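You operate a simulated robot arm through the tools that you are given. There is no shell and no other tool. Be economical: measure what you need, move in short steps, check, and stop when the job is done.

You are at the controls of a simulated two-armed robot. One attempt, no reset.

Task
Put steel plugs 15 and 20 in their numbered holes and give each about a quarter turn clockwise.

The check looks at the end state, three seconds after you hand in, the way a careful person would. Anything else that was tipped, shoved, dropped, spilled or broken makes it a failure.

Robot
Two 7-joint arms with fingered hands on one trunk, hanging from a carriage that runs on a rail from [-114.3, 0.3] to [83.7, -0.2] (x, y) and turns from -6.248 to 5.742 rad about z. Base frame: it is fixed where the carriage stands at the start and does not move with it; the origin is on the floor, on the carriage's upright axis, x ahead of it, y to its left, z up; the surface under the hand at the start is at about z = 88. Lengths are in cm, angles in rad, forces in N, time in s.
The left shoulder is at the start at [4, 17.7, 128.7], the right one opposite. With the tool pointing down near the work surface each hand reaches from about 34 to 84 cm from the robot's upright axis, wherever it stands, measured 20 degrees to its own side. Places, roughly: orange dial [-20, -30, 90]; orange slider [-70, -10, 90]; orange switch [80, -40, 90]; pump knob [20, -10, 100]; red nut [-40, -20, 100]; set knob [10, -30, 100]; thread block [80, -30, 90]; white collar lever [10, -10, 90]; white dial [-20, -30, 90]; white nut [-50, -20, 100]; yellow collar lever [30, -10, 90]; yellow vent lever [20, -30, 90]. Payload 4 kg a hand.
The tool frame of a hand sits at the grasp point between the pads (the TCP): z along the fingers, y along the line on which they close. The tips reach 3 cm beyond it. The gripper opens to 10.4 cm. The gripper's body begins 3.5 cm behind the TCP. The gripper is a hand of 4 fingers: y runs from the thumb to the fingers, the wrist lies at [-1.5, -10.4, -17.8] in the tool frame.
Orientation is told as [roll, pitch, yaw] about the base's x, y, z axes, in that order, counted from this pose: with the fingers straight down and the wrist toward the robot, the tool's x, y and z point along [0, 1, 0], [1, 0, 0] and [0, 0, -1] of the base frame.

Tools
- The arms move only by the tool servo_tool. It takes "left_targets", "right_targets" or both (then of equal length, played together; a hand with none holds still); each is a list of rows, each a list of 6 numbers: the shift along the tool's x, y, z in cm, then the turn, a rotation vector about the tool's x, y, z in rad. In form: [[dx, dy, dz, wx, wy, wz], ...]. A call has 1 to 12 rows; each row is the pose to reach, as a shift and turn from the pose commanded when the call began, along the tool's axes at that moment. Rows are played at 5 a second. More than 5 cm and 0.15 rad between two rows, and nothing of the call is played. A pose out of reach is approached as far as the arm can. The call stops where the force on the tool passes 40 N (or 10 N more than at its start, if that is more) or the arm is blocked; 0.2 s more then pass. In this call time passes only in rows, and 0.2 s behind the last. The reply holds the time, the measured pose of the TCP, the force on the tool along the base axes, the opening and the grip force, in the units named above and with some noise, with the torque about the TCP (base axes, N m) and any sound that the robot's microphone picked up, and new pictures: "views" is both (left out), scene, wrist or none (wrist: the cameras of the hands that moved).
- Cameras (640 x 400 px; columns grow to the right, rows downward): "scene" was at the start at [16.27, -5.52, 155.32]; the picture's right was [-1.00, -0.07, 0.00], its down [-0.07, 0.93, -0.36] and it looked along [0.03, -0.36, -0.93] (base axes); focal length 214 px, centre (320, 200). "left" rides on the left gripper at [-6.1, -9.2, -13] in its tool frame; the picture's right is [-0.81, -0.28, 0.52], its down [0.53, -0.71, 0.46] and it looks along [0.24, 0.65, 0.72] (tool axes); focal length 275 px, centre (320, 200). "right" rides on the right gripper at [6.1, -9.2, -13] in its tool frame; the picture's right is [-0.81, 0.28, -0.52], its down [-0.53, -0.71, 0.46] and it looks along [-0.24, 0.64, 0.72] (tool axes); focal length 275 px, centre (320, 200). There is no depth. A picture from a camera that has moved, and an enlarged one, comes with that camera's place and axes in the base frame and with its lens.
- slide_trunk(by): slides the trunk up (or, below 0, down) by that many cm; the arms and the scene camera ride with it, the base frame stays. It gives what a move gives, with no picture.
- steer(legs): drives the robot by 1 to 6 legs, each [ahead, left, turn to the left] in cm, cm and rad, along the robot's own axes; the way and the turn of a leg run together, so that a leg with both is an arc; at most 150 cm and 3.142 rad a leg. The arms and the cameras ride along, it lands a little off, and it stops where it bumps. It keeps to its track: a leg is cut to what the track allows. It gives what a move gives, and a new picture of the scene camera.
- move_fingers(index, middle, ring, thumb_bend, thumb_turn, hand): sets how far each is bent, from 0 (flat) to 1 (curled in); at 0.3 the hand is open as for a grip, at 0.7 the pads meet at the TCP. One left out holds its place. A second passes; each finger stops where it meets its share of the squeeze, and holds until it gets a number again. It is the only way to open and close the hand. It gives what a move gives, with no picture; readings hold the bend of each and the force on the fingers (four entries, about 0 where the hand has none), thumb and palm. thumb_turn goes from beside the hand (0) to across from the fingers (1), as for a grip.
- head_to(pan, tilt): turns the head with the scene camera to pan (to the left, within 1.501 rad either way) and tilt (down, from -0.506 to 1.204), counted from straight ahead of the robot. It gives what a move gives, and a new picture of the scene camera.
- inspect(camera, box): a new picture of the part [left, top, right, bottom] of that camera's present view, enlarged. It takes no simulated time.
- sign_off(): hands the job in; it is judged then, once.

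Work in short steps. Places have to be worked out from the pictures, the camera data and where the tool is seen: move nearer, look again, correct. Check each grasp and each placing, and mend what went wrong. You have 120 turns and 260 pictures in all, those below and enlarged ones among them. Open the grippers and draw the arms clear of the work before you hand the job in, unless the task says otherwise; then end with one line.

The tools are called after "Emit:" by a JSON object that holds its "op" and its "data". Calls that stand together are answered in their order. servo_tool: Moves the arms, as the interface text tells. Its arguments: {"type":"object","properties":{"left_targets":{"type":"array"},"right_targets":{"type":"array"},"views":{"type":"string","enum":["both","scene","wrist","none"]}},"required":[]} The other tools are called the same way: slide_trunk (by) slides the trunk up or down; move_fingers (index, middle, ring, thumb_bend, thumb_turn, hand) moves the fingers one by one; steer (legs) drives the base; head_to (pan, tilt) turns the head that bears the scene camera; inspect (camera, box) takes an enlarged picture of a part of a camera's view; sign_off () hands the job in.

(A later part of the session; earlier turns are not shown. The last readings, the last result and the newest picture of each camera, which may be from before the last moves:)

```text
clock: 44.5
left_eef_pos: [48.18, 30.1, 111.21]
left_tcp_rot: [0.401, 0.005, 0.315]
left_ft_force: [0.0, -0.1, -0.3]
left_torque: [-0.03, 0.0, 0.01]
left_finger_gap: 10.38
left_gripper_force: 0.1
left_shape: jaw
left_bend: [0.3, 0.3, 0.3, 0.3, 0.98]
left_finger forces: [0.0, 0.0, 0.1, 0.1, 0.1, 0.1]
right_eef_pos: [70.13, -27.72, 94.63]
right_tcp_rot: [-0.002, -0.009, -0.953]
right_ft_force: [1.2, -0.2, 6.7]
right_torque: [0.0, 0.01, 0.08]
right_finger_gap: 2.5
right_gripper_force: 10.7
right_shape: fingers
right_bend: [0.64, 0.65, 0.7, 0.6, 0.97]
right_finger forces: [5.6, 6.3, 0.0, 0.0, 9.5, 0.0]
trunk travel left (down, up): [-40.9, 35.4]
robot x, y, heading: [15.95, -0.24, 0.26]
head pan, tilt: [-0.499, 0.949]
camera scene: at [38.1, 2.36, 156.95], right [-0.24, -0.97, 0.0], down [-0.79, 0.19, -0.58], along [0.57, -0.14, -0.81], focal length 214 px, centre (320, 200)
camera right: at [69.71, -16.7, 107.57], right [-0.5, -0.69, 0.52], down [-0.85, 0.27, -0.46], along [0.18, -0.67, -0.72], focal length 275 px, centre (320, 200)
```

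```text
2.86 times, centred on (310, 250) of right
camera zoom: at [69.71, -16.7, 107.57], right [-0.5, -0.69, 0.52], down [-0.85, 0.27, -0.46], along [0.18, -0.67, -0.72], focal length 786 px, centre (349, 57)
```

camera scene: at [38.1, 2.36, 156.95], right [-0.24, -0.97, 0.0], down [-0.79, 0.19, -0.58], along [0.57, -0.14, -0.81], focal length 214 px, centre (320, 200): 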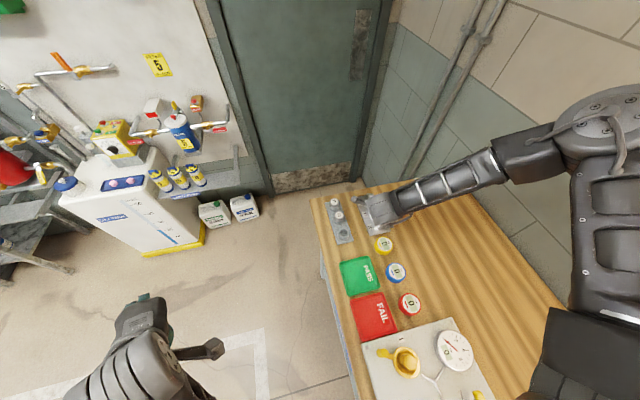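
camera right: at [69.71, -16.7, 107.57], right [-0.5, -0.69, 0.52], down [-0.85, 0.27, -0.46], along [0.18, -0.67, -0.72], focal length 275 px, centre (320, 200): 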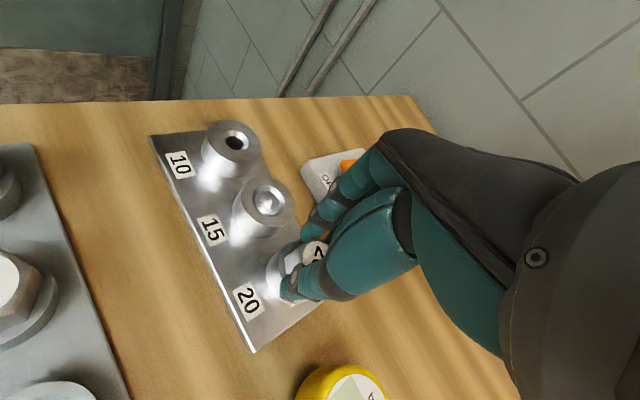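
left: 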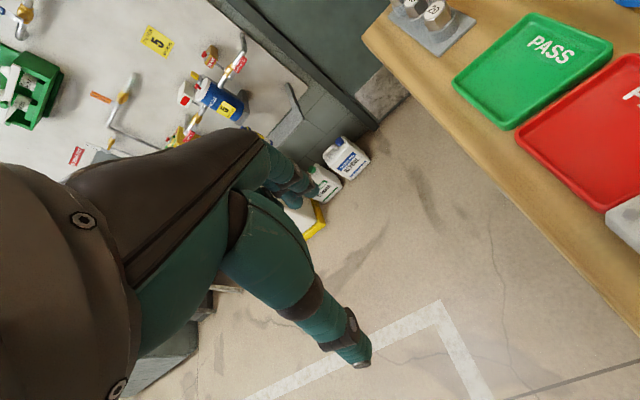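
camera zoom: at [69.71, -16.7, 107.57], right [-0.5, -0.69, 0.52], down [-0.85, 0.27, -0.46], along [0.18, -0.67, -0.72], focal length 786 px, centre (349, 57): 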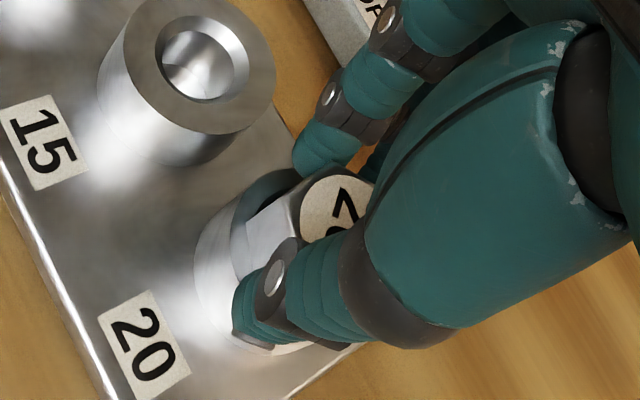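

Turned about 1.6 rad in total, and the down force fell from 13 to 7 N. Release, lift clear and look.

Emit:
{"op": "move_fingers", "data": {"hand": "right", "index": 0.5, "middle": 0.5, "ring": 0.5, "thumb_bend": 0.5}}

Emit:
{"op": "servo_tool", "data": {"right_targets": [[0, 0, -1.5, 0, 0, 0], [0, 0, -3, 0, 0, 0], [0, 0, -5, 0, 0, -0.14], [0, 0, -7, 0, 0, -0.28], [0, 0, -9, 0, 0, -0.42], [0, 0, -9, 0, 0, -0.56], [0, 0, -9, 0, 0, -0.7], [0, 0, -9, 0, 0, -0.84], [0, 0, -9, 0, 0, -0.95]], "views": "wrist"}}

Emit:
{"op": "inspect", "data": {"camera": "scene", "box": [350, 190, 400, 235]}}

```text
clock: 45.5
left_eef_pos: [48.14, 30.1, 111.16]
left_tcp_rot: [0.404, 0.009, 0.313]
left_ft_force: [1.2, 1.1, 0.4]
left_torque: [-0.01, 0.0, -0.02]
left_finger_gap: 10.36
left_gripper_force: 0.1
left_shape: jaw
left_bend: [0.3, 0.3, 0.3, 0.3, 0.98]
left_finger forces: [0.1, 0.0, 0.0, 0.0, 0.0, 0.1]
right_eef_pos: [70.03, -27.78, 94.72]
right_tcp_rot: [-0.002, -0.007, -0.95]
right_ft_force: [-0.2, -0.7, -0.4]
right_torque: [0.0, 0.04, 0.0]
right_finger_gap: 5.19
right_gripper_force: 0.0
right_shape: fingers
right_bend: [0.5, 0.5, 0.5, 0.5, 0.97]
right_finger forces: [0.1, 0.0, 0.0, 0.0, 0.1, 0.0]
trunk travel left (down, up): [-40.9, 35.4]
robot x, y, heading: [15.79, -0.02, 0.26]
head pan, tilt: [-0.499, 0.949]
```

```text
clock: 47.5
left_eef_pos: [48.15, 30.18, 111.19]
left_tcp_rot: [0.403, 0.006, 0.315]
left_ft_force: [0.4, -0.1, 0.6]
left_torque: [-0.02, -0.02, 0.01]
left_finger_gap: 10.36
left_gripper_force: 0.1
left_shape: jaw
left_bend: [0.3, 0.3, 0.3, 0.3, 0.98]
left_finger forces: [0.0, 0.0, 0.0, 0.1, 0.1, 0.1]
right_eef_pos: [70.1, -27.58, 103.58]
right_tcp_rot: [-0.008, -0.003, 0.003]
right_ft_force: [0.3, 0.4, -1.7]
right_torque: [-0.01, -0.01, 0.01]
right_finger_gap: 5.15
right_gripper_force: 0.1
right_shape: fingers
right_bend: [0.5, 0.5, 0.5, 0.5, 0.97]
right_finger forces: [0.1, 0.1, 0.0, 0.1, 0.0, 0.1]
trunk travel left (down, up): [-40.9, 35.4]
robot x, y, heading: [15.6, -0.03, 0.258]
head pan, tilt: [-0.499, 0.949]
camera right: at [60.83, -21.5, 116.58], right [0.27, -0.81, 0.52], down [-0.71, -0.54, -0.45], along [0.65, -0.25, -0.72], focal length 275 px, centre (320, 200)
```

right: 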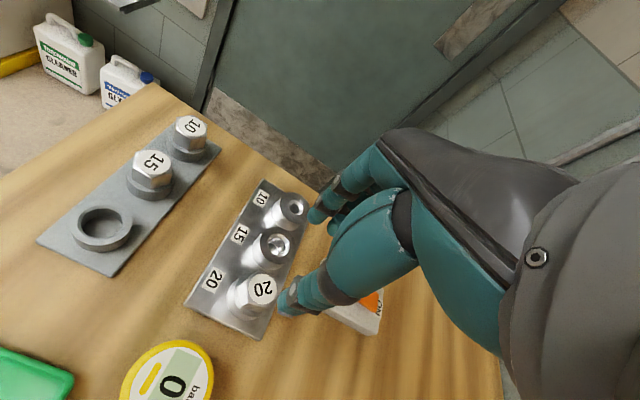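

```text
8.89 times, centred on (375, 212) of scene
camera zoom: at [38.07, 2.37, 156.94], right [-0.24, -0.97, 0.0], down [-0.79, 0.19, -0.58], along [0.57, -0.14, -0.81], focal length 1906 px, centre (-169, 89)
```

zoom: 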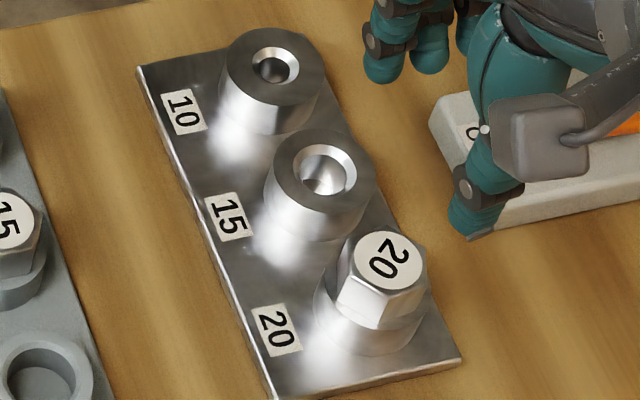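

Plug 20 stands in its hole and the label shows about 95° of clockwise turn. Zoom to check seating and tilt.

Emit:
{"op": "inspect", "data": {"camera": "scene", "box": [370, 205, 392, 232]}}

Emit:
{"op": "inspect", "data": {"camera": "right", "box": [200, 230, 320, 340]}}

```text
14.81 times, centred on (381, 218) of scene
camera zoom: at [38.07, 2.37, 156.94], right [-0.24, -0.97, 0.0], down [-0.79, 0.19, -0.58], along [0.57, -0.14, -0.81], focal length 3177 px, centre (-584, -74)
```

zoom: 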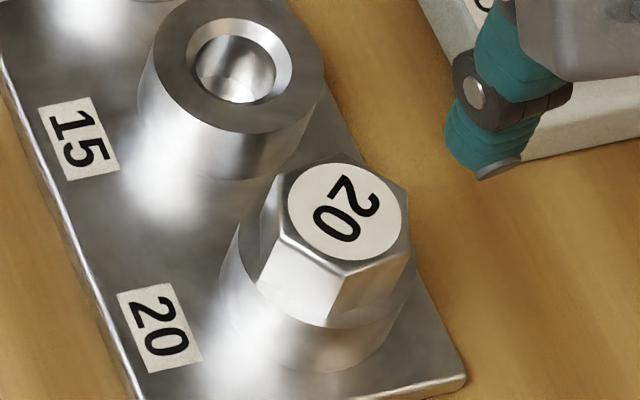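

```text
3.64 times, centred on (260, 285) of right
camera zoom: at [60.83, -21.5, 116.58], right [0.27, -0.81, 0.52], down [-0.71, -0.54, -0.45], along [0.65, -0.25, -0.72], focal length 1001 px, centre (538, -109)
```

zoom: 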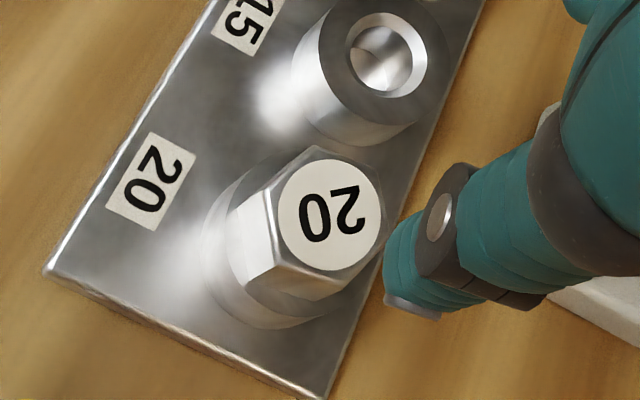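

Plug 20 is seated flush and upright. Next, plug 15: move above it at about [75.1,-13.5], yaw 0.

Emit:
{"op": "servo_tool", "data": {"right_targets": [[3, 1.2, 0, 0, 0, 0], [6, 2.4, 0, 0, 0, 0], [9, 3.6, 0, 0, 0, 0], [12, 4.5, 0, 0, 0, 0], [14.05, 5.0, 0, 0, 0, 0], [14.05, 5.0, 3.0, 0, 0, 0]], "views": "wrist"}}

Emit:
{"op": "inspect", "data": {"camera": "right", "box": [220, 180, 380, 320]}}

Emit:
{"op": "inspect", "data": {"camera": "scene", "box": [325, 190, 365, 225]}}

```text
clock: 48.9
left_eef_pos: [48.11, 30.04, 111.17]
left_tcp_rot: [0.403, 0.008, 0.315]
left_ft_force: [0.1, 0.0, 0.9]
left_torque: [0.03, 0.02, -0.01]
left_finger_gap: 10.37
left_gripper_force: 0.1
left_shape: jaw
left_bend: [0.3, 0.3, 0.3, 0.3, 0.98]
left_finger forces: [0.0, 0.0, 0.0, 0.0, 0.1, 0.0]
right_eef_pos: [75.07, -13.6, 100.52]
right_tcp_rot: [-0.008, -0.004, 0.0]
right_ft_force: [-0.4, 1.0, -0.2]
right_torque: [0.0, 0.01, 0.01]
right_finger_gap: 5.17
right_gripper_force: 0.0
right_shape: fingers
right_bend: [0.5, 0.5, 0.5, 0.5, 0.97]
right_finger forces: [0.0, 0.1, 0.0, 0.0, 0.0, 0.0]
trunk travel left (down, up): [-40.9, 35.4]
robot x, y, heading: [15.67, -0.23, 0.259]
head pan, tilt: [-0.499, 0.949]
camera right: at [65.81, -7.41, 113.48], right [0.27, -0.81, 0.52], down [-0.71, -0.54, -0.45], along [0.65, -0.25, -0.72], focal length 275 px, centre (320, 200)
```

right: 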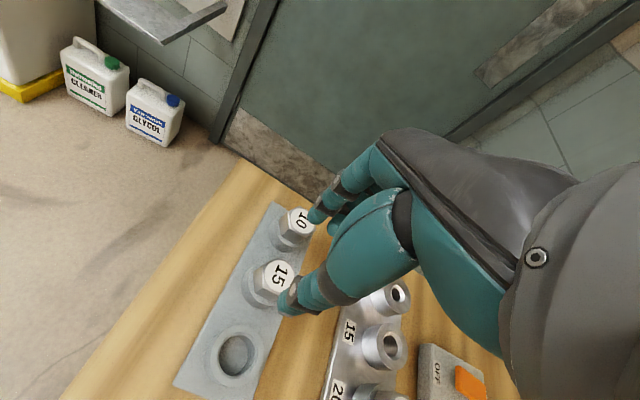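

```text
2.86 times, centred on (300, 250) of right
camera zoom: at [65.81, -7.41, 113.48], right [0.27, -0.81, 0.52], down [-0.71, -0.54, -0.45], along [0.65, -0.25, -0.72], focal length 786 px, centre (377, 57)
```

zoom: 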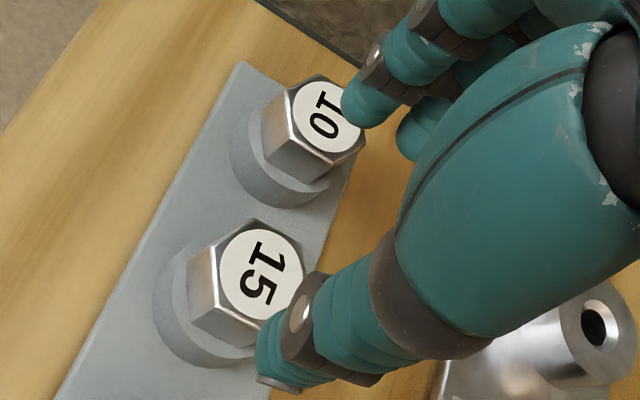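

```text
11.43 times, centred on (345, 208) of scene
camera zoom: at [38.06, 2.38, 156.94], right [-0.24, -0.97, 0.0], down [-0.79, 0.19, -0.58], along [0.57, -0.14, -0.81], focal length 2451 px, centre (34, 114)
```

zoom: 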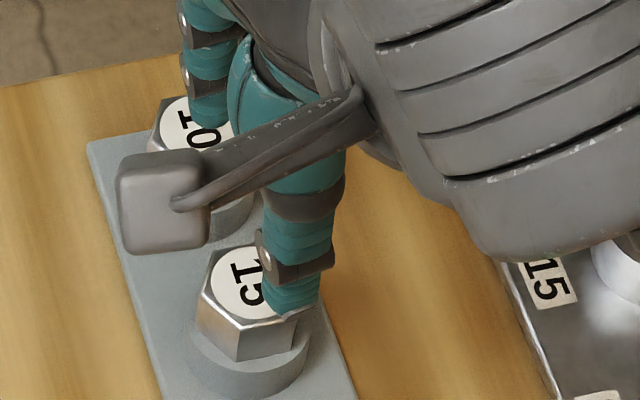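

Plug 15 at [74.95,-13.6] with its flats facing ±x as well. Descend to z≈94.4 with the gap at about 4.7, as before.

Emit:
{"op": "move_fingers", "data": {"hand": "right", "index": 0.52, "middle": 0.52, "ring": 0.52, "thumb_bend": 0.52}}

Emit:
{"op": "servo_tool", "data": {"right_targets": [[0, -0.08, 2, 0, 0, 0], [0, -0.08, 4, 0, 0, 0], [0, -0.08, 5.1, 0, 0, 0], [0, -0.08, 6.1, 0, 0, 0]], "views": "none"}}

Emit:
{"op": "inspect", "data": {"camera": "right", "box": [220, 130, 420, 330]}}

```text
clock: 49.9
left_eef_pos: [48.28, 30.15, 111.06]
left_tcp_rot: [0.401, 0.006, 0.315]
left_ft_force: [0.0, -0.6, -0.2]
left_torque: [-0.04, -0.01, 0.0]
left_finger_gap: 10.35
left_gripper_force: 0.0
left_shape: jaw
left_bend: [0.3, 0.3, 0.3, 0.3, 0.98]
left_finger forces: [0.0, 0.0, 0.0, 0.0, 0.0, 0.0]
right_eef_pos: [75.06, -13.73, 100.48]
right_tcp_rot: [-0.007, -0.002, -0.002]
right_ft_force: [-0.5, 0.0, -0.3]
right_torque: [0.0, -0.02, 0.0]
right_finger_gap: 4.74
right_gripper_force: 0.0
right_shape: fingers
right_bend: [0.52, 0.52, 0.52, 0.52, 0.97]
right_finger forces: [0.0, 0.0, 0.0, 0.1, 0.1, 0.0]
trunk travel left (down, up): [-40.9, 35.4]
robot x, y, heading: [15.63, 0.33, 0.261]
head pan, tilt: [-0.499, 0.949]
```

```text
clock: 50.9
left_eef_pos: [48.25, 30.1, 111.07]
left_tcp_rot: [0.403, 0.006, 0.314]
left_ft_force: [-0.1, 0.3, 0.5]
left_torque: [-0.01, 0.01, 0.0]
left_finger_gap: 10.34
left_gripper_force: 0.0
left_shape: jaw
left_bend: [0.3, 0.3, 0.3, 0.3, 0.98]
left_finger forces: [0.0, 0.0, 0.0, 0.0, 0.0, 0.0]
right_eef_pos: [74.98, -13.65, 94.33]
right_tcp_rot: [-0.008, -0.004, -0.002]
right_ft_force: [0.3, -0.7, -0.2]
right_torque: [-0.01, 0.0, 0.01]
right_finger_gap: 4.73
right_gripper_force: 0.1
right_shape: fingers
right_bend: [0.52, 0.52, 0.52, 0.52, 0.97]
right_finger forces: [0.1, 0.0, 0.0, 0.1, 0.0, 0.1]
trunk travel left (down, up): [-40.9, 35.4]
robot x, y, heading: [15.77, 0.07, 0.259]
head pan, tilt: [-0.499, 0.949]
```

```text
2.00 times, centred on (320, 230) of right
camera zoom: at [65.77, -7.48, 107.26], right [0.27, -0.81, 0.52], down [-0.71, -0.54, -0.45], along [0.65, -0.25, -0.72], focal length 551 px, centre (320, 140)
```

zoom: 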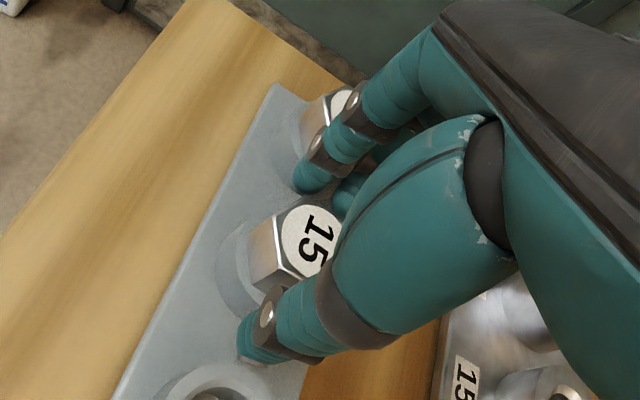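

Same geometry as the first grasp, with no contact yet. Close on plug 15.

Emit:
{"op": "move_fingers", "data": {"hand": "right", "index": 0.7, "middle": 0.7, "ring": 0.7, "thumb_bend": 0.7}}

Emit:
{"op": "servo_tool", "data": {"right_targets": [[0, 0, -1, 0, 0, 0], [0, 0, -2, 0, 0, 0], [0, 0, -4, 0, 0, 0], [0, 0, -6, 0, 0, 0], [0, 0, -8, 0, 0, 0]], "views": "wrist"}}

```text
clock: 51.9
left_eef_pos: [48.19, 30.12, 111.06]
left_tcp_rot: [0.401, 0.006, 0.315]
left_ft_force: [-0.1, -1.0, -0.1]
left_torque: [0.01, -0.01, -0.03]
left_finger_gap: 10.35
left_gripper_force: 0.0
left_shape: jaw
left_bend: [0.3, 0.3, 0.3, 0.3, 0.98]
left_finger forces: [0.0, 0.0, 0.1, 0.0, 0.1, 0.1]
right_eef_pos: [74.97, -13.73, 94.31]
right_tcp_rot: [-0.007, -0.004, -0.002]
right_ft_force: [0.6, -0.4, -0.7]
right_torque: [-0.01, 0.04, -0.03]
right_finger_gap: 2.76
right_gripper_force: 10.0
right_shape: fingers
right_bend: [0.61, 0.65, 0.7, 0.6, 0.96]
right_finger forces: [5.3, 5.2, 0.0, 0.0, 10.3, 0.0]
trunk travel left (down, up): [-40.9, 35.4]
robot x, y, heading: [15.31, -0.12, 0.255]
head pan, tilt: [-0.499, 0.949]
```

```text
clock: 53.1
left_eef_pos: [48.22, 30.12, 111.05]
left_tcp_rot: [0.401, 0.007, 0.314]
left_ft_force: [0.7, -0.1, 0.6]
left_torque: [-0.02, 0.04, -0.04]
left_finger_gap: 10.36
left_gripper_force: 0.0
left_shape: jaw
left_bend: [0.3, 0.3, 0.3, 0.3, 0.98]
left_finger forces: [0.0, 0.0, 0.0, 0.0, 0.0, 0.0]
right_eef_pos: [74.87, -13.72, 102.43]
right_tcp_rot: [-0.009, -0.002, 0.0]
right_ft_force: [1.3, 0.1, -2.6]
right_torque: [-0.01, 0.0, 0.02]
right_finger_gap: 2.72
right_gripper_force: 10.6
right_shape: fingers
right_bend: [0.62, 0.65, 0.7, 0.6, 0.96]
right_finger forces: [5.3, 4.8, 0.0, 0.0, 10.3, 0.1]
trunk travel left (down, up): [-40.9, 35.4]
robot x, y, heading: [15.87, 0.16, 0.26]
head pan, tilt: [-0.499, 0.949]
camera right: at [65.7, -7.59, 115.48], right [0.27, -0.81, 0.52], down [-0.71, -0.54, -0.45], along [0.65, -0.25, -0.72], focal length 275 px, centre (320, 200)
```

right: 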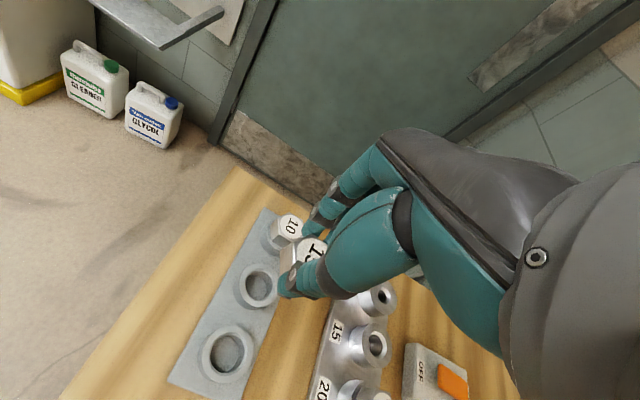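

Plug 15 is lifted. Carry it over hole 15 at about [75.7,-27.4] and turn to yaw +0.65.

Emit:
{"op": "servo_tool", "data": {"right_targets": [[-3, 0.1, -0.5, 0, 0, -0.13], [-6, 0.2, -1, 0, 0, -0.26], [-9, 0.4, -1, 0, 0, -0.39], [-12, 0.6, -1, 0, 0, -0.52], [-13.75, 0.8, 0, 0, 0, -0.65], [-13.75, 0.8, 2.2, 0, 0, -0.65], [-13.75, 0.8, 4.2, 0, 0, -0.65]], "views": "none"}}

Emit:
{"op": "inspect", "data": {"camera": "scene", "box": [363, 192, 391, 222]}}

Emit:
{"op": "inspect", "data": {"camera": "right", "box": [210, 180, 370, 320]}}

```text
clock: 54.7
left_eef_pos: [48.14, 30.03, 111.13]
left_tcp_rot: [0.402, 0.007, 0.315]
left_ft_force: [0.8, 0.6, -0.7]
left_torque: [0.01, -0.01, 0.03]
left_finger_gap: 10.38
left_gripper_force: 0.0
left_shape: jaw
left_bend: [0.3, 0.3, 0.3, 0.3, 0.98]
left_finger forces: [0.1, 0.1, 0.0, 0.0, 0.0, 0.0]
right_eef_pos: [75.73, -27.35, 98.15]
right_tcp_rot: [-0.006, 0.002, 0.65]
right_ft_force: [0.4, 0.1, -1.3]
right_torque: [0.02, -0.02, -0.01]
right_finger_gap: 2.71
right_gripper_force: 10.0
right_shape: fingers
right_bend: [0.62, 0.65, 0.7, 0.6, 0.96]
right_finger forces: [5.5, 4.9, 0.1, 0.1, 10.1, 0.0]
trunk travel left (down, up): [-40.9, 35.4]
robot x, y, heading: [15.6, 0.09, 0.262]
head pan, tilt: [-0.499, 0.949]
```

```text
13.33 times, centred on (377, 207) of scene
camera zoom: at [38.05, 2.37, 156.94], right [-0.24, -0.97, 0.0], down [-0.79, 0.19, -0.58], along [0.57, -0.14, -0.81], focal length 2860 px, centre (-440, 107)
```

zoom: 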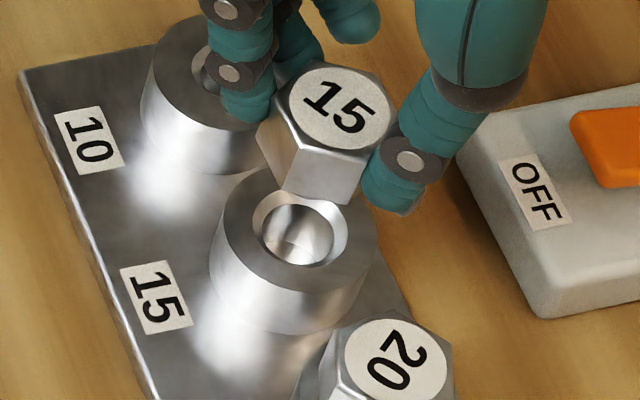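

```text
2.86 times, centred on (290, 250) of right
camera zoom: at [64.67, -28.14, 111.24], right [0.71, -0.47, 0.52], down [-0.24, -0.86, -0.45], along [0.66, 0.19, -0.72], focal length 786 px, centre (406, 57)
```

zoom: 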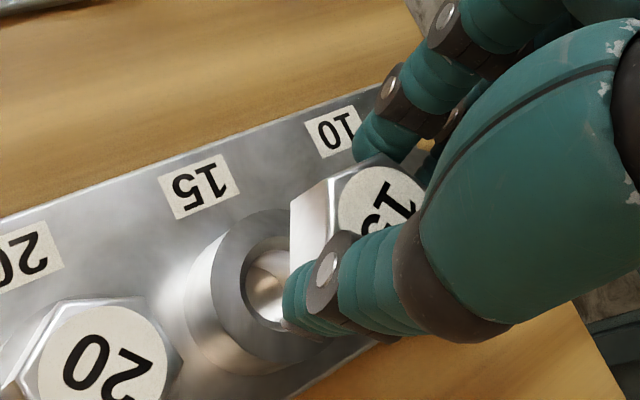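

Plug axis and hole agree to about 0.1 cm. Descend with a small correction.

Emit:
{"op": "servo_tool", "data": {"right_targets": [[-0.08, -0.06, 0.6, 0, 0, 0], [-0.08, -0.06, 1.2, 0, 0, 0], [-0.08, -0.06, 1.7, 0, 0, 0], [-0.08, -0.06, 2.2, 0, 0, 0]], "views": "none"}}

Emit:
{"op": "inspect", "data": {"camera": "scene", "box": [363, 192, 391, 222]}}

```text
clock: 55.7
left_eef_pos: [48.18, 30.09, 111.23]
left_tcp_rot: [0.404, 0.007, 0.315]
left_ft_force: [-0.1, 0.0, -0.4]
left_torque: [0.0, 0.0, -0.01]
left_finger_gap: 10.37
left_gripper_force: 0.1
left_shape: jaw
left_bend: [0.3, 0.3, 0.3, 0.3, 0.98]
left_finger forces: [0.1, 0.0, 0.0, 0.1, 0.0, 0.0]
right_eef_pos: [75.74, -27.62, 96.14]
right_tcp_rot: [-0.008, 0.004, 0.65]
right_ft_force: [-0.1, 0.1, -1.9]
right_torque: [0.0, -0.01, -0.06]
right_finger_gap: 2.72
right_gripper_force: 10.3
right_shape: fingers
right_bend: [0.62, 0.65, 0.7, 0.6, 0.96]
right_finger forces: [5.4, 4.8, 0.0, 0.0, 10.0, 0.0]
trunk travel left (down, up): [-40.9, 35.4]
robot x, y, heading: [15.73, -0.28, 0.257]
head pan, tilt: [-0.499, 0.949]
```

```text
13.33 times, centred on (377, 207) of scene
camera zoom: at [38.06, 2.37, 156.94], right [-0.24, -0.97, 0.0], down [-0.79, 0.19, -0.58], along [0.57, -0.14, -0.81], focal length 2860 px, centre (-440, 107)
```

zoom: 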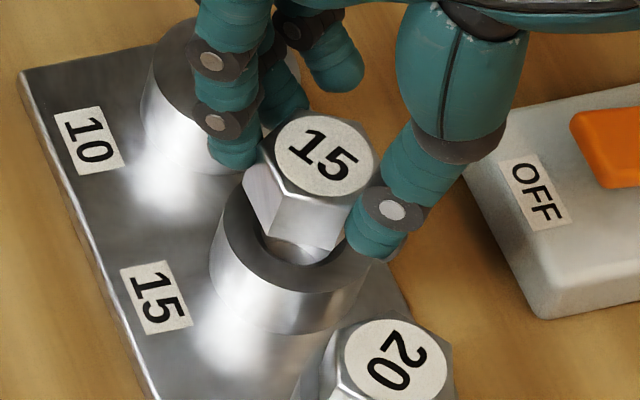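

Still aligned, no contact. Continue down.

Emit:
{"op": "servo_tool", "data": {"right_targets": [[-0.05, 0, 0.4, 0, 0, 0], [-0.05, 0, 0.8, 0, 0, 0], [-0.05, 0, 1.2, 0, 0, 0], [-0.05, 0, 1.5, 0, 0, 0]], "views": "none"}}

Emit:
{"op": "inspect", "data": {"camera": "scene", "box": [363, 192, 391, 222]}}

```text
clock: 56.7
left_eef_pos: [48.22, 30.17, 111.24]
left_tcp_rot: [0.399, 0.008, 0.315]
left_ft_force: [-0.2, 0.9, 0.3]
left_torque: [0.01, 0.01, -0.04]
left_finger_gap: 10.38
left_gripper_force: 0.1
left_shape: jaw
left_bend: [0.3, 0.3, 0.3, 0.3, 0.98]
left_finger forces: [0.0, 0.1, 0.0, 0.0, 0.0, 0.1]
right_eef_pos: [75.83, -27.48, 94.75]
right_tcp_rot: [-0.007, 0.0, 0.65]
right_ft_force: [-3.0, -0.1, 7.3]
right_torque: [-0.05, 0.21, 0.02]
right_finger_gap: 2.73
right_gripper_force: 10.6
right_shape: fingers
right_bend: [0.62, 0.66, 0.7, 0.6, 0.95]
right_finger forces: [5.2, 4.3, 0.1, 0.1, 11.8, 0.1]
trunk travel left (down, up): [-40.9, 35.4]
robot x, y, heading: [15.54, 0.03, 0.261]
head pan, tilt: [-0.499, 0.949]
```

```text
13.33 times, centred on (377, 207) of scene
camera zoom: at [38.07, 2.35, 156.96], right [-0.24, -0.97, 0.0], down [-0.79, 0.19, -0.58], along [0.57, -0.14, -0.81], focal length 2860 px, centre (-440, 107)
```

zoom: 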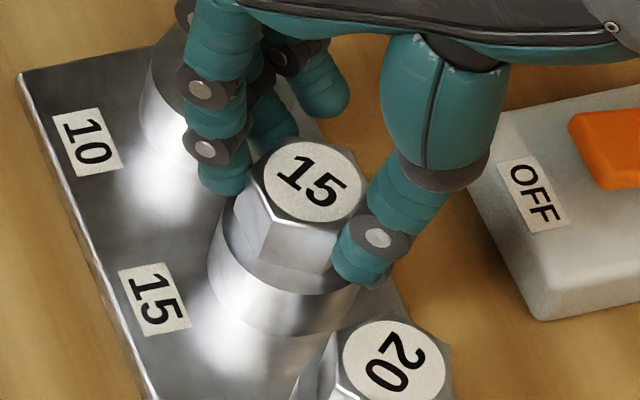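

The head is down near the rim with a -3 N side force. Relieve it and begin the clockwise turn (0.4 rad) with light pressure.

Emit:
{"op": "servo_tool", "data": {"right_targets": [[0.07, -0.1, 0.1, 0, 0, 0], [0.05, -0.1, 0.15, 0, 0, 0.1], [0.02, -0.1, 0.15, 0, 0, 0.2], [-0.01, -0.1, 0.15, 0, 0, 0.3], [-0.04, -0.1, 0.15, 0, 0, 0.4]], "views": "none"}}

Emit:
{"op": "inspect", "data": {"camera": "scene", "box": [363, 192, 391, 222]}}

```text
clock: 57.9
left_eef_pos: [48.31, 30.18, 111.12]
left_tcp_rot: [0.403, 0.005, 0.313]
left_ft_force: [-0.1, 0.1, 0.5]
left_torque: [0.03, 0.0, 0.02]
left_finger_gap: 10.38
left_gripper_force: 0.1
left_shape: jaw
left_bend: [0.3, 0.3, 0.3, 0.3, 0.98]
left_finger forces: [0.0, 0.0, 0.1, 0.0, 0.0, 0.0]
right_eef_pos: [75.84, -27.65, 94.55]
right_tcp_rot: [-0.008, -0.001, 0.249]
right_ft_force: [-1.9, 2.9, 14.2]
right_torque: [0.12, 0.17, 0.08]
right_finger_gap: 2.75
right_gripper_force: 12.3
right_shape: fingers
right_bend: [0.63, 0.66, 0.7, 0.59, 0.96]
right_finger forces: [6.7, 5.0, 0.0, 0.0, 12.6, 0.1]
trunk travel left (down, up): [-40.9, 35.4]
robot x, y, heading: [15.82, -0.02, 0.259]
head pan, tilt: [-0.499, 0.949]
```

```text
13.33 times, centred on (377, 207) of scene
camera zoom: at [38.11, 2.37, 156.96], right [-0.24, -0.97, 0.0], down [-0.79, 0.19, -0.58], along [0.57, -0.14, -0.81], focal length 2860 px, centre (-440, 107)
```

zoom: 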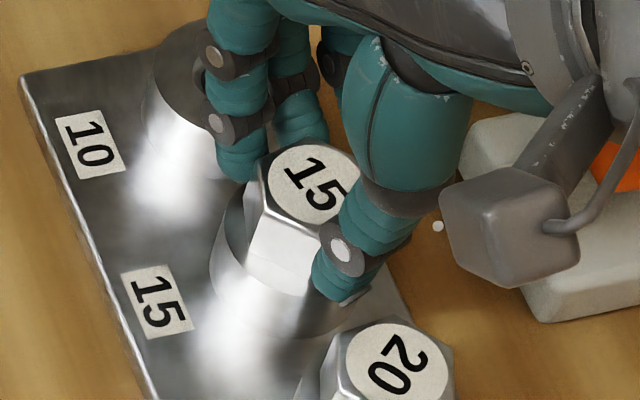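

The plug turns with the hand. Relieve the side force and continue 1.2 rad clockwise.

Emit:
{"op": "servo_tool", "data": {"right_targets": [[0.13, -0.05, -0.05, 0, 0, 0.05], [0.1, -0.05, -0.05, 0, 0, 0.17], [0.07, -0.05, -0.05, 0, 0, 0.29], [0.03, -0.05, -0.05, 0, 0, 0.41], [0.0, -0.05, -0.05, 0, 0, 0.53], [-0.03, -0.05, -0.05, 0, 0, 0.65]], "views": "none"}}

Emit:
{"op": "inspect", "data": {"camera": "right", "box": [200, 160, 400, 340]}}

```text
clock: 59.3
left_eef_pos: [48.35, 30.11, 111.01]
left_tcp_rot: [0.402, 0.005, 0.314]
left_ft_force: [-0.6, -0.4, 0.2]
left_torque: [0.02, -0.02, 0.03]
left_finger_gap: 10.36
left_gripper_force: 0.0
left_shape: jaw
left_bend: [0.3, 0.3, 0.3, 0.3, 0.98]
left_finger forces: [0.0, 0.0, 0.0, 0.0, 0.1, 0.0]
right_eef_pos: [75.72, -27.85, 94.57]
right_tcp_rot: [-0.006, -0.006, -0.403]
right_ft_force: [-1.0, 1.7, 9.6]
right_torque: [0.02, 0.1, 0.07]
right_finger_gap: 2.75
right_gripper_force: 11.9
right_shape: fingers
right_bend: [0.63, 0.65, 0.7, 0.59, 0.97]
right_finger forces: [6.2, 5.9, 0.0, 0.1, 11.8, 0.0]
trunk travel left (down, up): [-40.9, 35.4]
robot x, y, heading: [15.6, -0.15, 0.256]
head pan, tilt: [-0.499, 0.949]
```

```text
2.22 times, centred on (300, 250) of right
camera zoom: at [69.65, -18.51, 107.55], right [-0.07, -0.85, 0.52], down [-0.86, -0.21, -0.46], along [0.5, -0.48, -0.72], focal length 612 px, centre (364, 89)
```

zoom: 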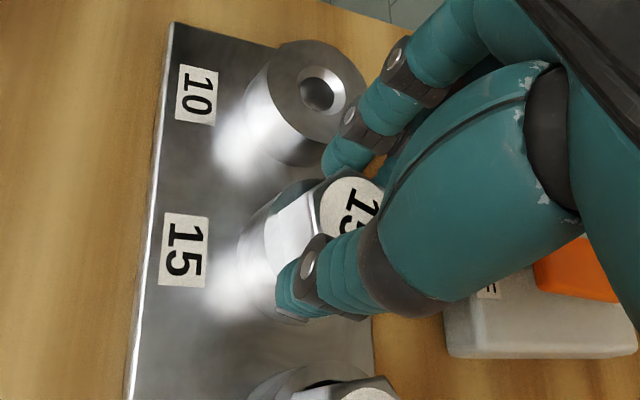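

Going well. Finish the last 0.55 rad.

Emit:
{"op": "servo_tool", "data": {"right_targets": [[0.03, -0.05, 0, 0, 0, 0.11], [0.0, -0.07, 0, 0, 0, 0.22], [-0.03, -0.08, 0, 0, 0, 0.33], [-0.07, -0.08, 0, 0, 0, 0.44], [-0.1, -0.09, 0, 0, 0, 0.55]], "views": "wrist"}}

```text
clock: 60.5
left_eef_pos: [48.22, 30.1, 111.11]
left_tcp_rot: [0.402, 0.005, 0.315]
left_ft_force: [-0.6, -0.8, 0.3]
left_torque: [-0.03, 0.0, -0.01]
left_finger_gap: 10.34
left_gripper_force: 0.1
left_shape: jaw
left_bend: [0.3, 0.3, 0.3, 0.3, 0.98]
left_finger forces: [0.0, 0.0, 0.1, 0.0, 0.0, 0.0]
right_eef_pos: [75.54, -27.9, 94.47]
right_tcp_rot: [-0.001, -0.01, -0.954]
right_ft_force: [-1.0, -0.1, 6.9]
right_torque: [0.06, 0.02, 0.03]
right_finger_gap: 2.73
right_gripper_force: 11.0
right_shape: fingers
right_bend: [0.63, 0.66, 0.7, 0.6, 0.97]
right_finger forces: [6.0, 5.4, 0.0, 0.0, 10.5, 0.1]
trunk travel left (down, up): [-40.9, 35.4]
robot x, y, heading: [15.75, 0.02, 0.259]
head pan, tilt: [-0.499, 0.949]
camera right: at [75.23, -16.84, 107.54], right [-0.5, -0.69, 0.52], down [-0.85, 0.27, -0.46], along [0.18, -0.67, -0.72], focal length 275 px, centre (320, 200)
```

right: 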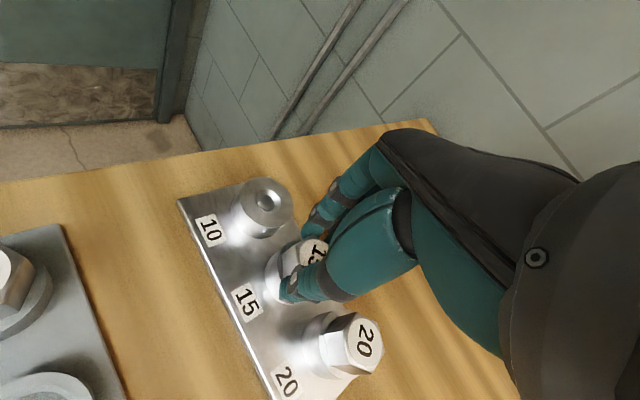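

Turn complete. Release, lift, and rotate back clear to inspect.

Emit:
{"op": "move_fingers", "data": {"hand": "right", "index": 0.5, "middle": 0.5, "ring": 0.5, "thumb_bend": 0.5}}

Emit:
{"op": "servo_tool", "data": {"right_targets": [[0, 0, -1.5, 0, 0, 0], [0, 0, -3, 0, 0, 0], [0, 0, -5, 0, 0, -0.14], [0, 0, -7, 0, 0, -0.28], [0, 0, -9, 0, 0, -0.42], [0, 0, -11, 0, 0, -0.56], [0, 0, -12, 0, 0, -0.7]], "views": "wrist"}}

Emit:
{"op": "inspect", "data": {"camera": "scene", "box": [365, 195, 397, 232]}}

Emit:
{"op": "inspect", "data": {"camera": "right", "box": [180, 200, 340, 340]}}

```text
clock: 61.5
left_eef_pos: [48.22, 30.05, 111.09]
left_tcp_rot: [0.403, 0.006, 0.315]
left_ft_force: [1.2, -0.3, 0.7]
left_torque: [0.02, -0.01, 0.0]
left_finger_gap: 10.38
left_gripper_force: 0.0
left_shape: jaw
left_bend: [0.3, 0.3, 0.3, 0.3, 0.98]
left_finger forces: [0.0, 0.0, 0.1, 0.0, 0.0, 0.0]
right_eef_pos: [75.57, -27.86, 94.63]
right_tcp_rot: [-0.001, -0.007, -0.951]
right_ft_force: [0.6, -0.4, -0.8]
right_torque: [0.01, 0.0, -0.03]
right_finger_gap: 5.19
right_gripper_force: 0.0
right_shape: fingers
right_bend: [0.5, 0.5, 0.5, 0.5, 0.97]
right_finger forces: [0.1, 0.1, 0.0, 0.0, 0.1, 0.0]
trunk travel left (down, up): [-40.9, 35.4]
robot x, y, heading: [15.85, -0.12, 0.26]
head pan, tilt: [-0.499, 0.949]
```

```text
clock: 63.1
left_eef_pos: [48.18, 30.09, 111.01]
left_tcp_rot: [0.402, 0.006, 0.315]
left_ft_force: [0.2, -0.3, -0.2]
left_torque: [0.0, 0.0, 0.0]
left_finger_gap: 10.38
left_gripper_force: 0.0
left_shape: jaw
left_bend: [0.3, 0.3, 0.3, 0.3, 0.98]
left_finger forces: [0.0, 0.1, 0.0, 0.1, 0.0, 0.0]
right_eef_pos: [75.44, -27.64, 106.69]
right_tcp_rot: [-0.007, -0.005, -0.246]
right_ft_force: [0.7, 0.6, 0.0]
right_torque: [-0.03, 0.0, 0.02]
right_finger_gap: 5.17
right_gripper_force: 0.1
right_shape: fingers
right_bend: [0.5, 0.5, 0.5, 0.5, 0.97]
right_finger forces: [0.0, 0.0, 0.0, 0.1, 0.0, 0.0]
trunk travel left (down, up): [-40.9, 35.4]
robot x, y, heading: [15.54, -0.04, 0.26]
head pan, tilt: [-0.499, 0.949]
camera right: at [68.03, -19.46, 119.62], right [0.07, -0.85, 0.52], down [-0.82, -0.34, -0.46], along [0.57, -0.4, -0.72], focal length 275 px, centre (320, 200)
```

right: 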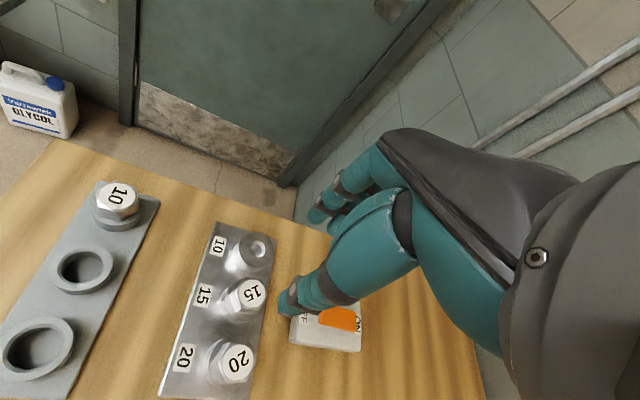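

```text
10.81 times, centred on (381, 214) of scene
camera zoom: at [38.06, 2.36, 156.94], right [-0.24, -0.97, 0.0], down [-0.79, 0.19, -0.58], along [0.57, -0.14, -0.81], focal length 2319 px, centre (-340, 54)
```

zoom: 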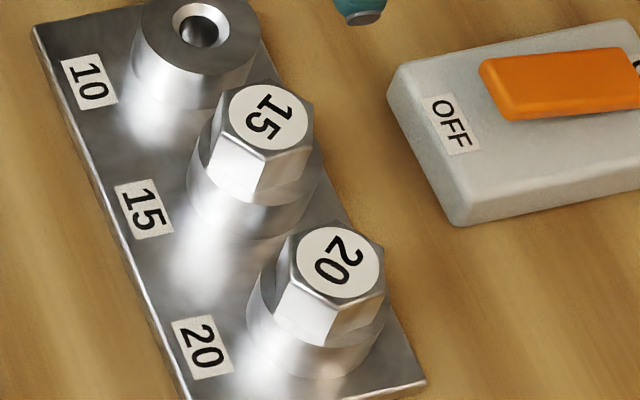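

```text
2.86 times, centred on (260, 270) of right
camera zoom: at [68.03, -19.46, 119.62], right [0.07, -0.85, 0.52], down [-0.82, -0.34, -0.46], along [0.57, -0.4, -0.72], focal length 786 px, centre (491, 0)
```

zoom: 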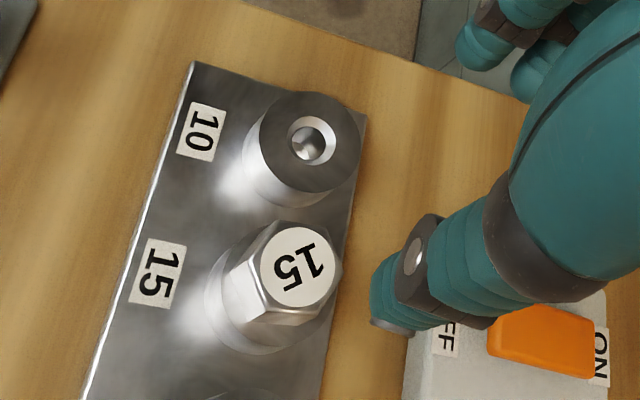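

Both plugs look seated with a ~95° turn. Retract the hand away to the right/up and open it, then take a final side look.

Emit:
{"op": "servo_tool", "data": {"right_targets": [[-2, -2, -2, 0, 0, -0.12], [-5, -4, -4, 0, 0, -0.246], [-8, -6, -6, 0, 0, -0.246], [-11, -8, -8, 0, 0, -0.246], [-14, -10, -9, 0, 0, -0.246]], "views": "wrist"}}

Emit:
{"op": "move_fingers", "data": {"hand": "right", "index": 0.3, "middle": 0.3, "ring": 0.3, "thumb_bend": 0.3}}

Emit:
{"op": "inspect", "data": {"camera": "scene", "box": [310, 160, 430, 270]}}

```text
clock: 64.3
left_eef_pos: [48.17, 30.1, 111.08]
left_tcp_rot: [0.403, 0.007, 0.313]
left_ft_force: [-0.1, 0.0, -0.2]
left_torque: [0.04, -0.01, -0.02]
left_finger_gap: 10.36
left_gripper_force: 0.1
left_shape: jaw
left_bend: [0.3, 0.3, 0.3, 0.3, 0.98]
left_finger forces: [0.1, 0.1, 0.0, 0.0, 0.0, 0.0]
right_eef_pos: [62.15, -38.72, 115.71]
right_tcp_rot: [-0.007, 0.0, -0.006]
right_ft_force: [-0.3, -0.5, 0.7]
right_torque: [-0.01, 0.0, -0.01]
right_finger_gap: 5.18
right_gripper_force: 0.0
right_shape: fingers
right_bend: [0.5, 0.5, 0.5, 0.5, 0.97]
right_finger forces: [0.0, 0.0, 0.0, 0.0, 0.0, 0.1]
trunk travel left (down, up): [-40.9, 35.4]
robot x, y, heading: [15.23, -0.37, 0.261]
head pan, tilt: [-0.499, 0.949]
camera right: at [52.92, -32.55, 128.68], right [0.27, -0.81, 0.52], down [-0.71, -0.53, -0.45], along [0.65, -0.25, -0.72], focal length 275 px, centre (320, 200)
```

right: 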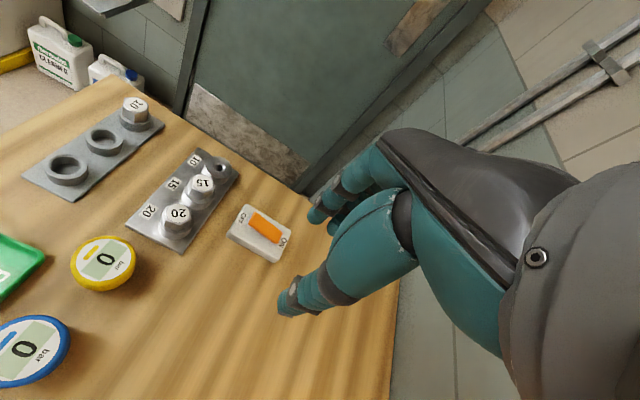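

```text
clock: 65.3
left_eef_pos: [48.08, 30.2, 111.04]
left_tcp_rot: [0.401, 0.006, 0.316]
left_ft_force: [0.0, -0.2, 0.7]
left_torque: [-0.01, 0.01, 0.0]
left_finger_gap: 10.37
left_gripper_force: 0.1
left_shape: jaw
left_bend: [0.3, 0.3, 0.3, 0.3, 0.98]
left_finger forces: [0.1, 0.1, 0.1, 0.0, 0.0, 0.0]
right_eef_pos: [62.21, -38.67, 115.76]
right_tcp_rot: [-0.008, -0.004, -0.005]
right_ft_force: [0.0, 0.6, 0.3]
right_torque: [0.0, 0.0, 0.01]
right_finger_gap: 10.27
right_gripper_force: 0.0
right_shape: fingers
right_bend: [0.3, 0.3, 0.3, 0.3, 0.97]
right_finger forces: [0.0, 0.1, 0.0, 0.0, 0.0, 0.0]
trunk travel left (down, up): [-40.9, 35.4]
robot x, y, heading: [15.29, -0.16, 0.261]
head pan, tilt: [-0.499, 0.949]
```

```text
3.64 times, centred on (370, 215) of scene
camera zoom: at [38.07, 2.37, 156.94], right [-0.24, -0.97, 0.0], down [-0.79, 0.19, -0.58], along [0.57, -0.14, -0.81], focal length 780 px, centre (138, 146)
```

zoom: 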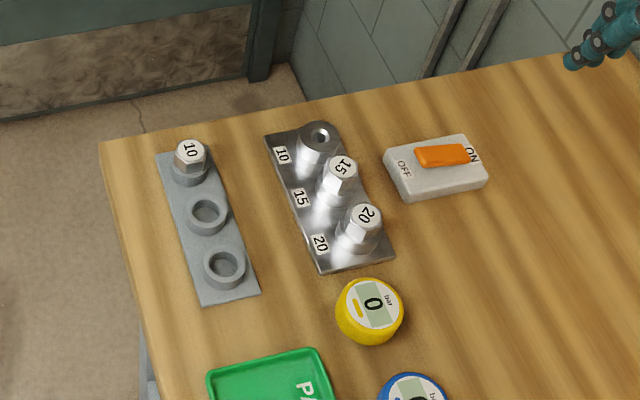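

One last close side look at the seating from the wrist camera.

Emit:
{"op": "inspect", "data": {"camera": "right", "box": [130, 150, 240, 250]}}

Emit:
{"op": "inspect", "data": {"camera": "scene", "box": [368, 198, 392, 228]}}

```text
4.00 times, centred on (185, 200) of right
camera zoom: at [53.02, -32.54, 128.7], right [0.27, -0.81, 0.52], down [-0.71, -0.53, -0.45], along [0.65, -0.25, -0.72], focal length 1101 px, centre (860, 200)
```

zoom: 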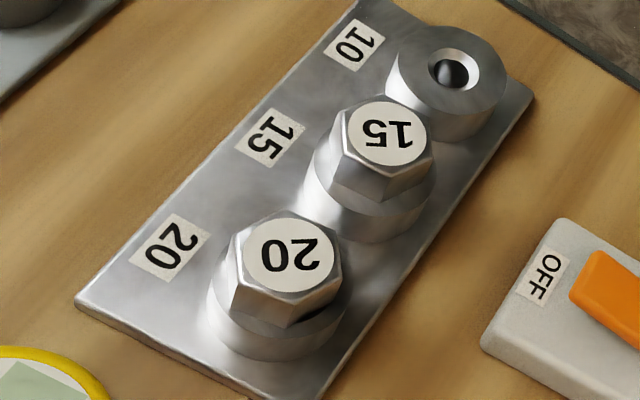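

```text
13.33 times, centred on (380, 213) of scene
camera zoom: at [38.07, 2.37, 156.94], right [-0.24, -0.97, 0.0], down [-0.79, 0.19, -0.58], along [0.57, -0.14, -0.81], focal length 2860 px, centre (-480, 27)
```

zoom: 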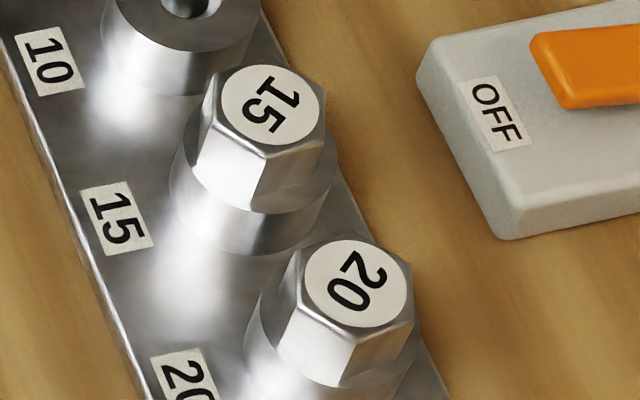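

Plug 15 is flush, but plug 20 shows a dark gap on one side. Zoom in more.

Emit:
{"op": "inspect", "data": {"camera": "right", "box": [160, 195, 200, 245]}}

Emit:
{"op": "inspect", "data": {"camera": "scene", "box": [372, 210, 392, 232]}}

```text
8.00 times, centred on (180, 220) of right
camera zoom: at [53.02, -32.54, 128.7], right [0.27, -0.81, 0.52], down [-0.71, -0.53, -0.45], along [0.65, -0.25, -0.72], focal length 2202 px, centre (1440, 40)
```

zoom: 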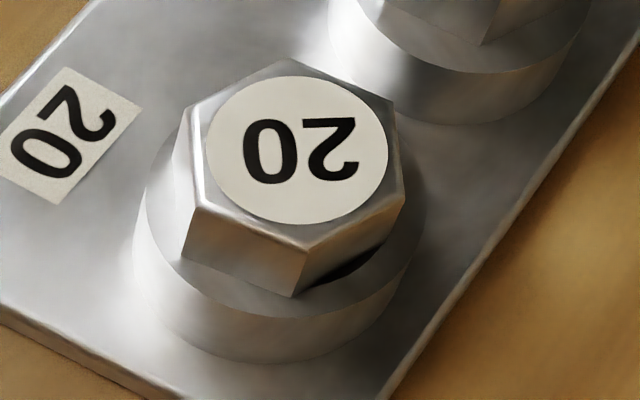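

```text
16.00 times, centred on (382, 221) of scene
camera zoom: at [38.07, 2.37, 156.94], right [-0.24, -0.97, 0.0], down [-0.79, 0.19, -0.58], along [0.57, -0.14, -0.81], focal length 3432 px, centre (-672, -136)
```

zoom: 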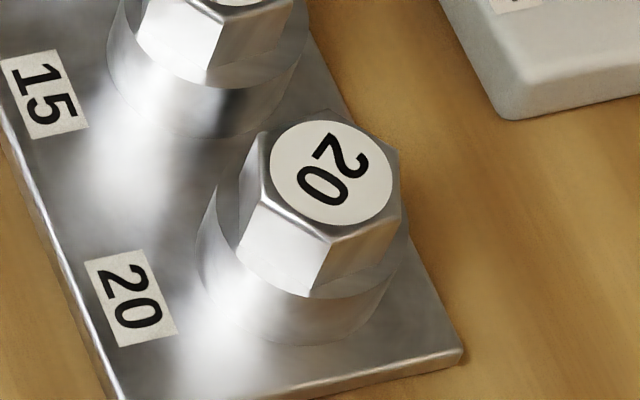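

Plug 20 may be slightly cocked or raised on its -y side. Bring the wrist camera closer for a better look.

Emit:
{"op": "servo_tool", "data": {"right_targets": [[1, -0.3, 4, 0, 0, -0.1], [2, -0.6, 8, 0, 0, -0.2], [3, -0.9, 11, 0, 0, -0.3], [4, -1.2, 14, 0, 0, -0.4]], "views": "wrist"}}

Emit:
{"op": "inspect", "data": {"camera": "right", "box": [180, 150, 280, 240]}}

```text
clock: 66.3
left_eef_pos: [48.13, 30.13, 111.17]
left_tcp_rot: [0.404, 0.007, 0.315]
left_ft_force: [0.2, 0.7, 0.4]
left_torque: [0.02, 0.02, -0.02]
left_finger_gap: 10.34
left_gripper_force: 0.1
left_shape: jaw
left_bend: [0.3, 0.3, 0.3, 0.3, 0.98]
left_finger forces: [0.0, 0.0, 0.0, 0.0, 0.1, 0.0]
right_eef_pos: [61.6, -34.98, 101.76]
right_tcp_rot: [-0.008, -0.001, 0.395]
right_ft_force: [0.3, 0.4, 0.1]
right_torque: [0.01, 0.03, -0.01]
right_finger_gap: 10.28
right_gripper_force: 0.1
right_shape: fingers
right_bend: [0.3, 0.3, 0.3, 0.3, 0.97]
right_finger forces: [0.0, 0.1, 0.0, 0.1, 0.0, 0.0]
trunk travel left (down, up): [-40.9, 35.4]
robot x, y, heading: [15.87, -0.09, 0.259]
head pan, tilt: [-0.499, 0.949]
camera right: at [50.56, -32.89, 114.8], right [0.56, -0.64, 0.52], down [-0.45, -0.77, -0.45], along [0.69, 0.02, -0.72], focal length 275 px, centre (320, 200)
```

right: 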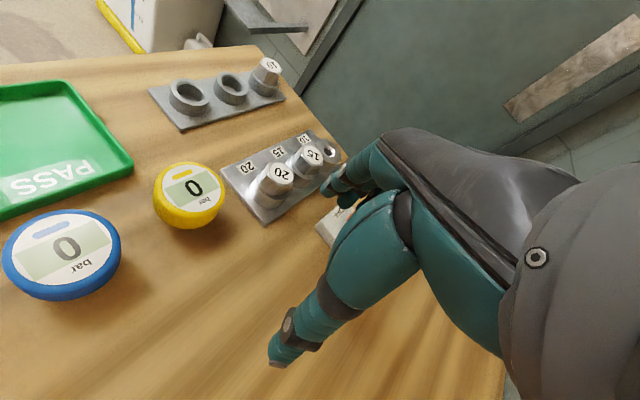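

```text
4.44 times, centred on (230, 195) of right
camera zoom: at [50.56, -32.89, 114.8], right [0.56, -0.64, 0.52], down [-0.45, -0.77, -0.45], along [0.69, 0.02, -0.72], focal length 1224 px, centre (720, 222)
```

zoom: 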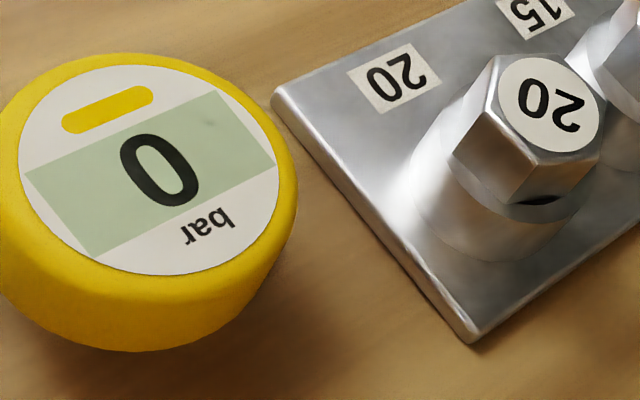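

Emit:
{"op": "inspect", "data": {"camera": "right", "box": [245, 155, 325, 220]}}

```text
6.15 times, centred on (285, 188) of right
camera zoom: at [50.56, -32.89, 114.8], right [0.56, -0.64, 0.52], down [-0.45, -0.77, -0.45], along [0.69, 0.02, -0.72], focal length 1694 px, centre (535, 277)
```

zoom: 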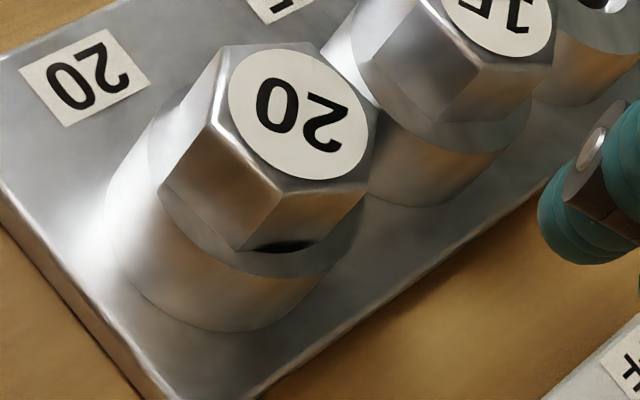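

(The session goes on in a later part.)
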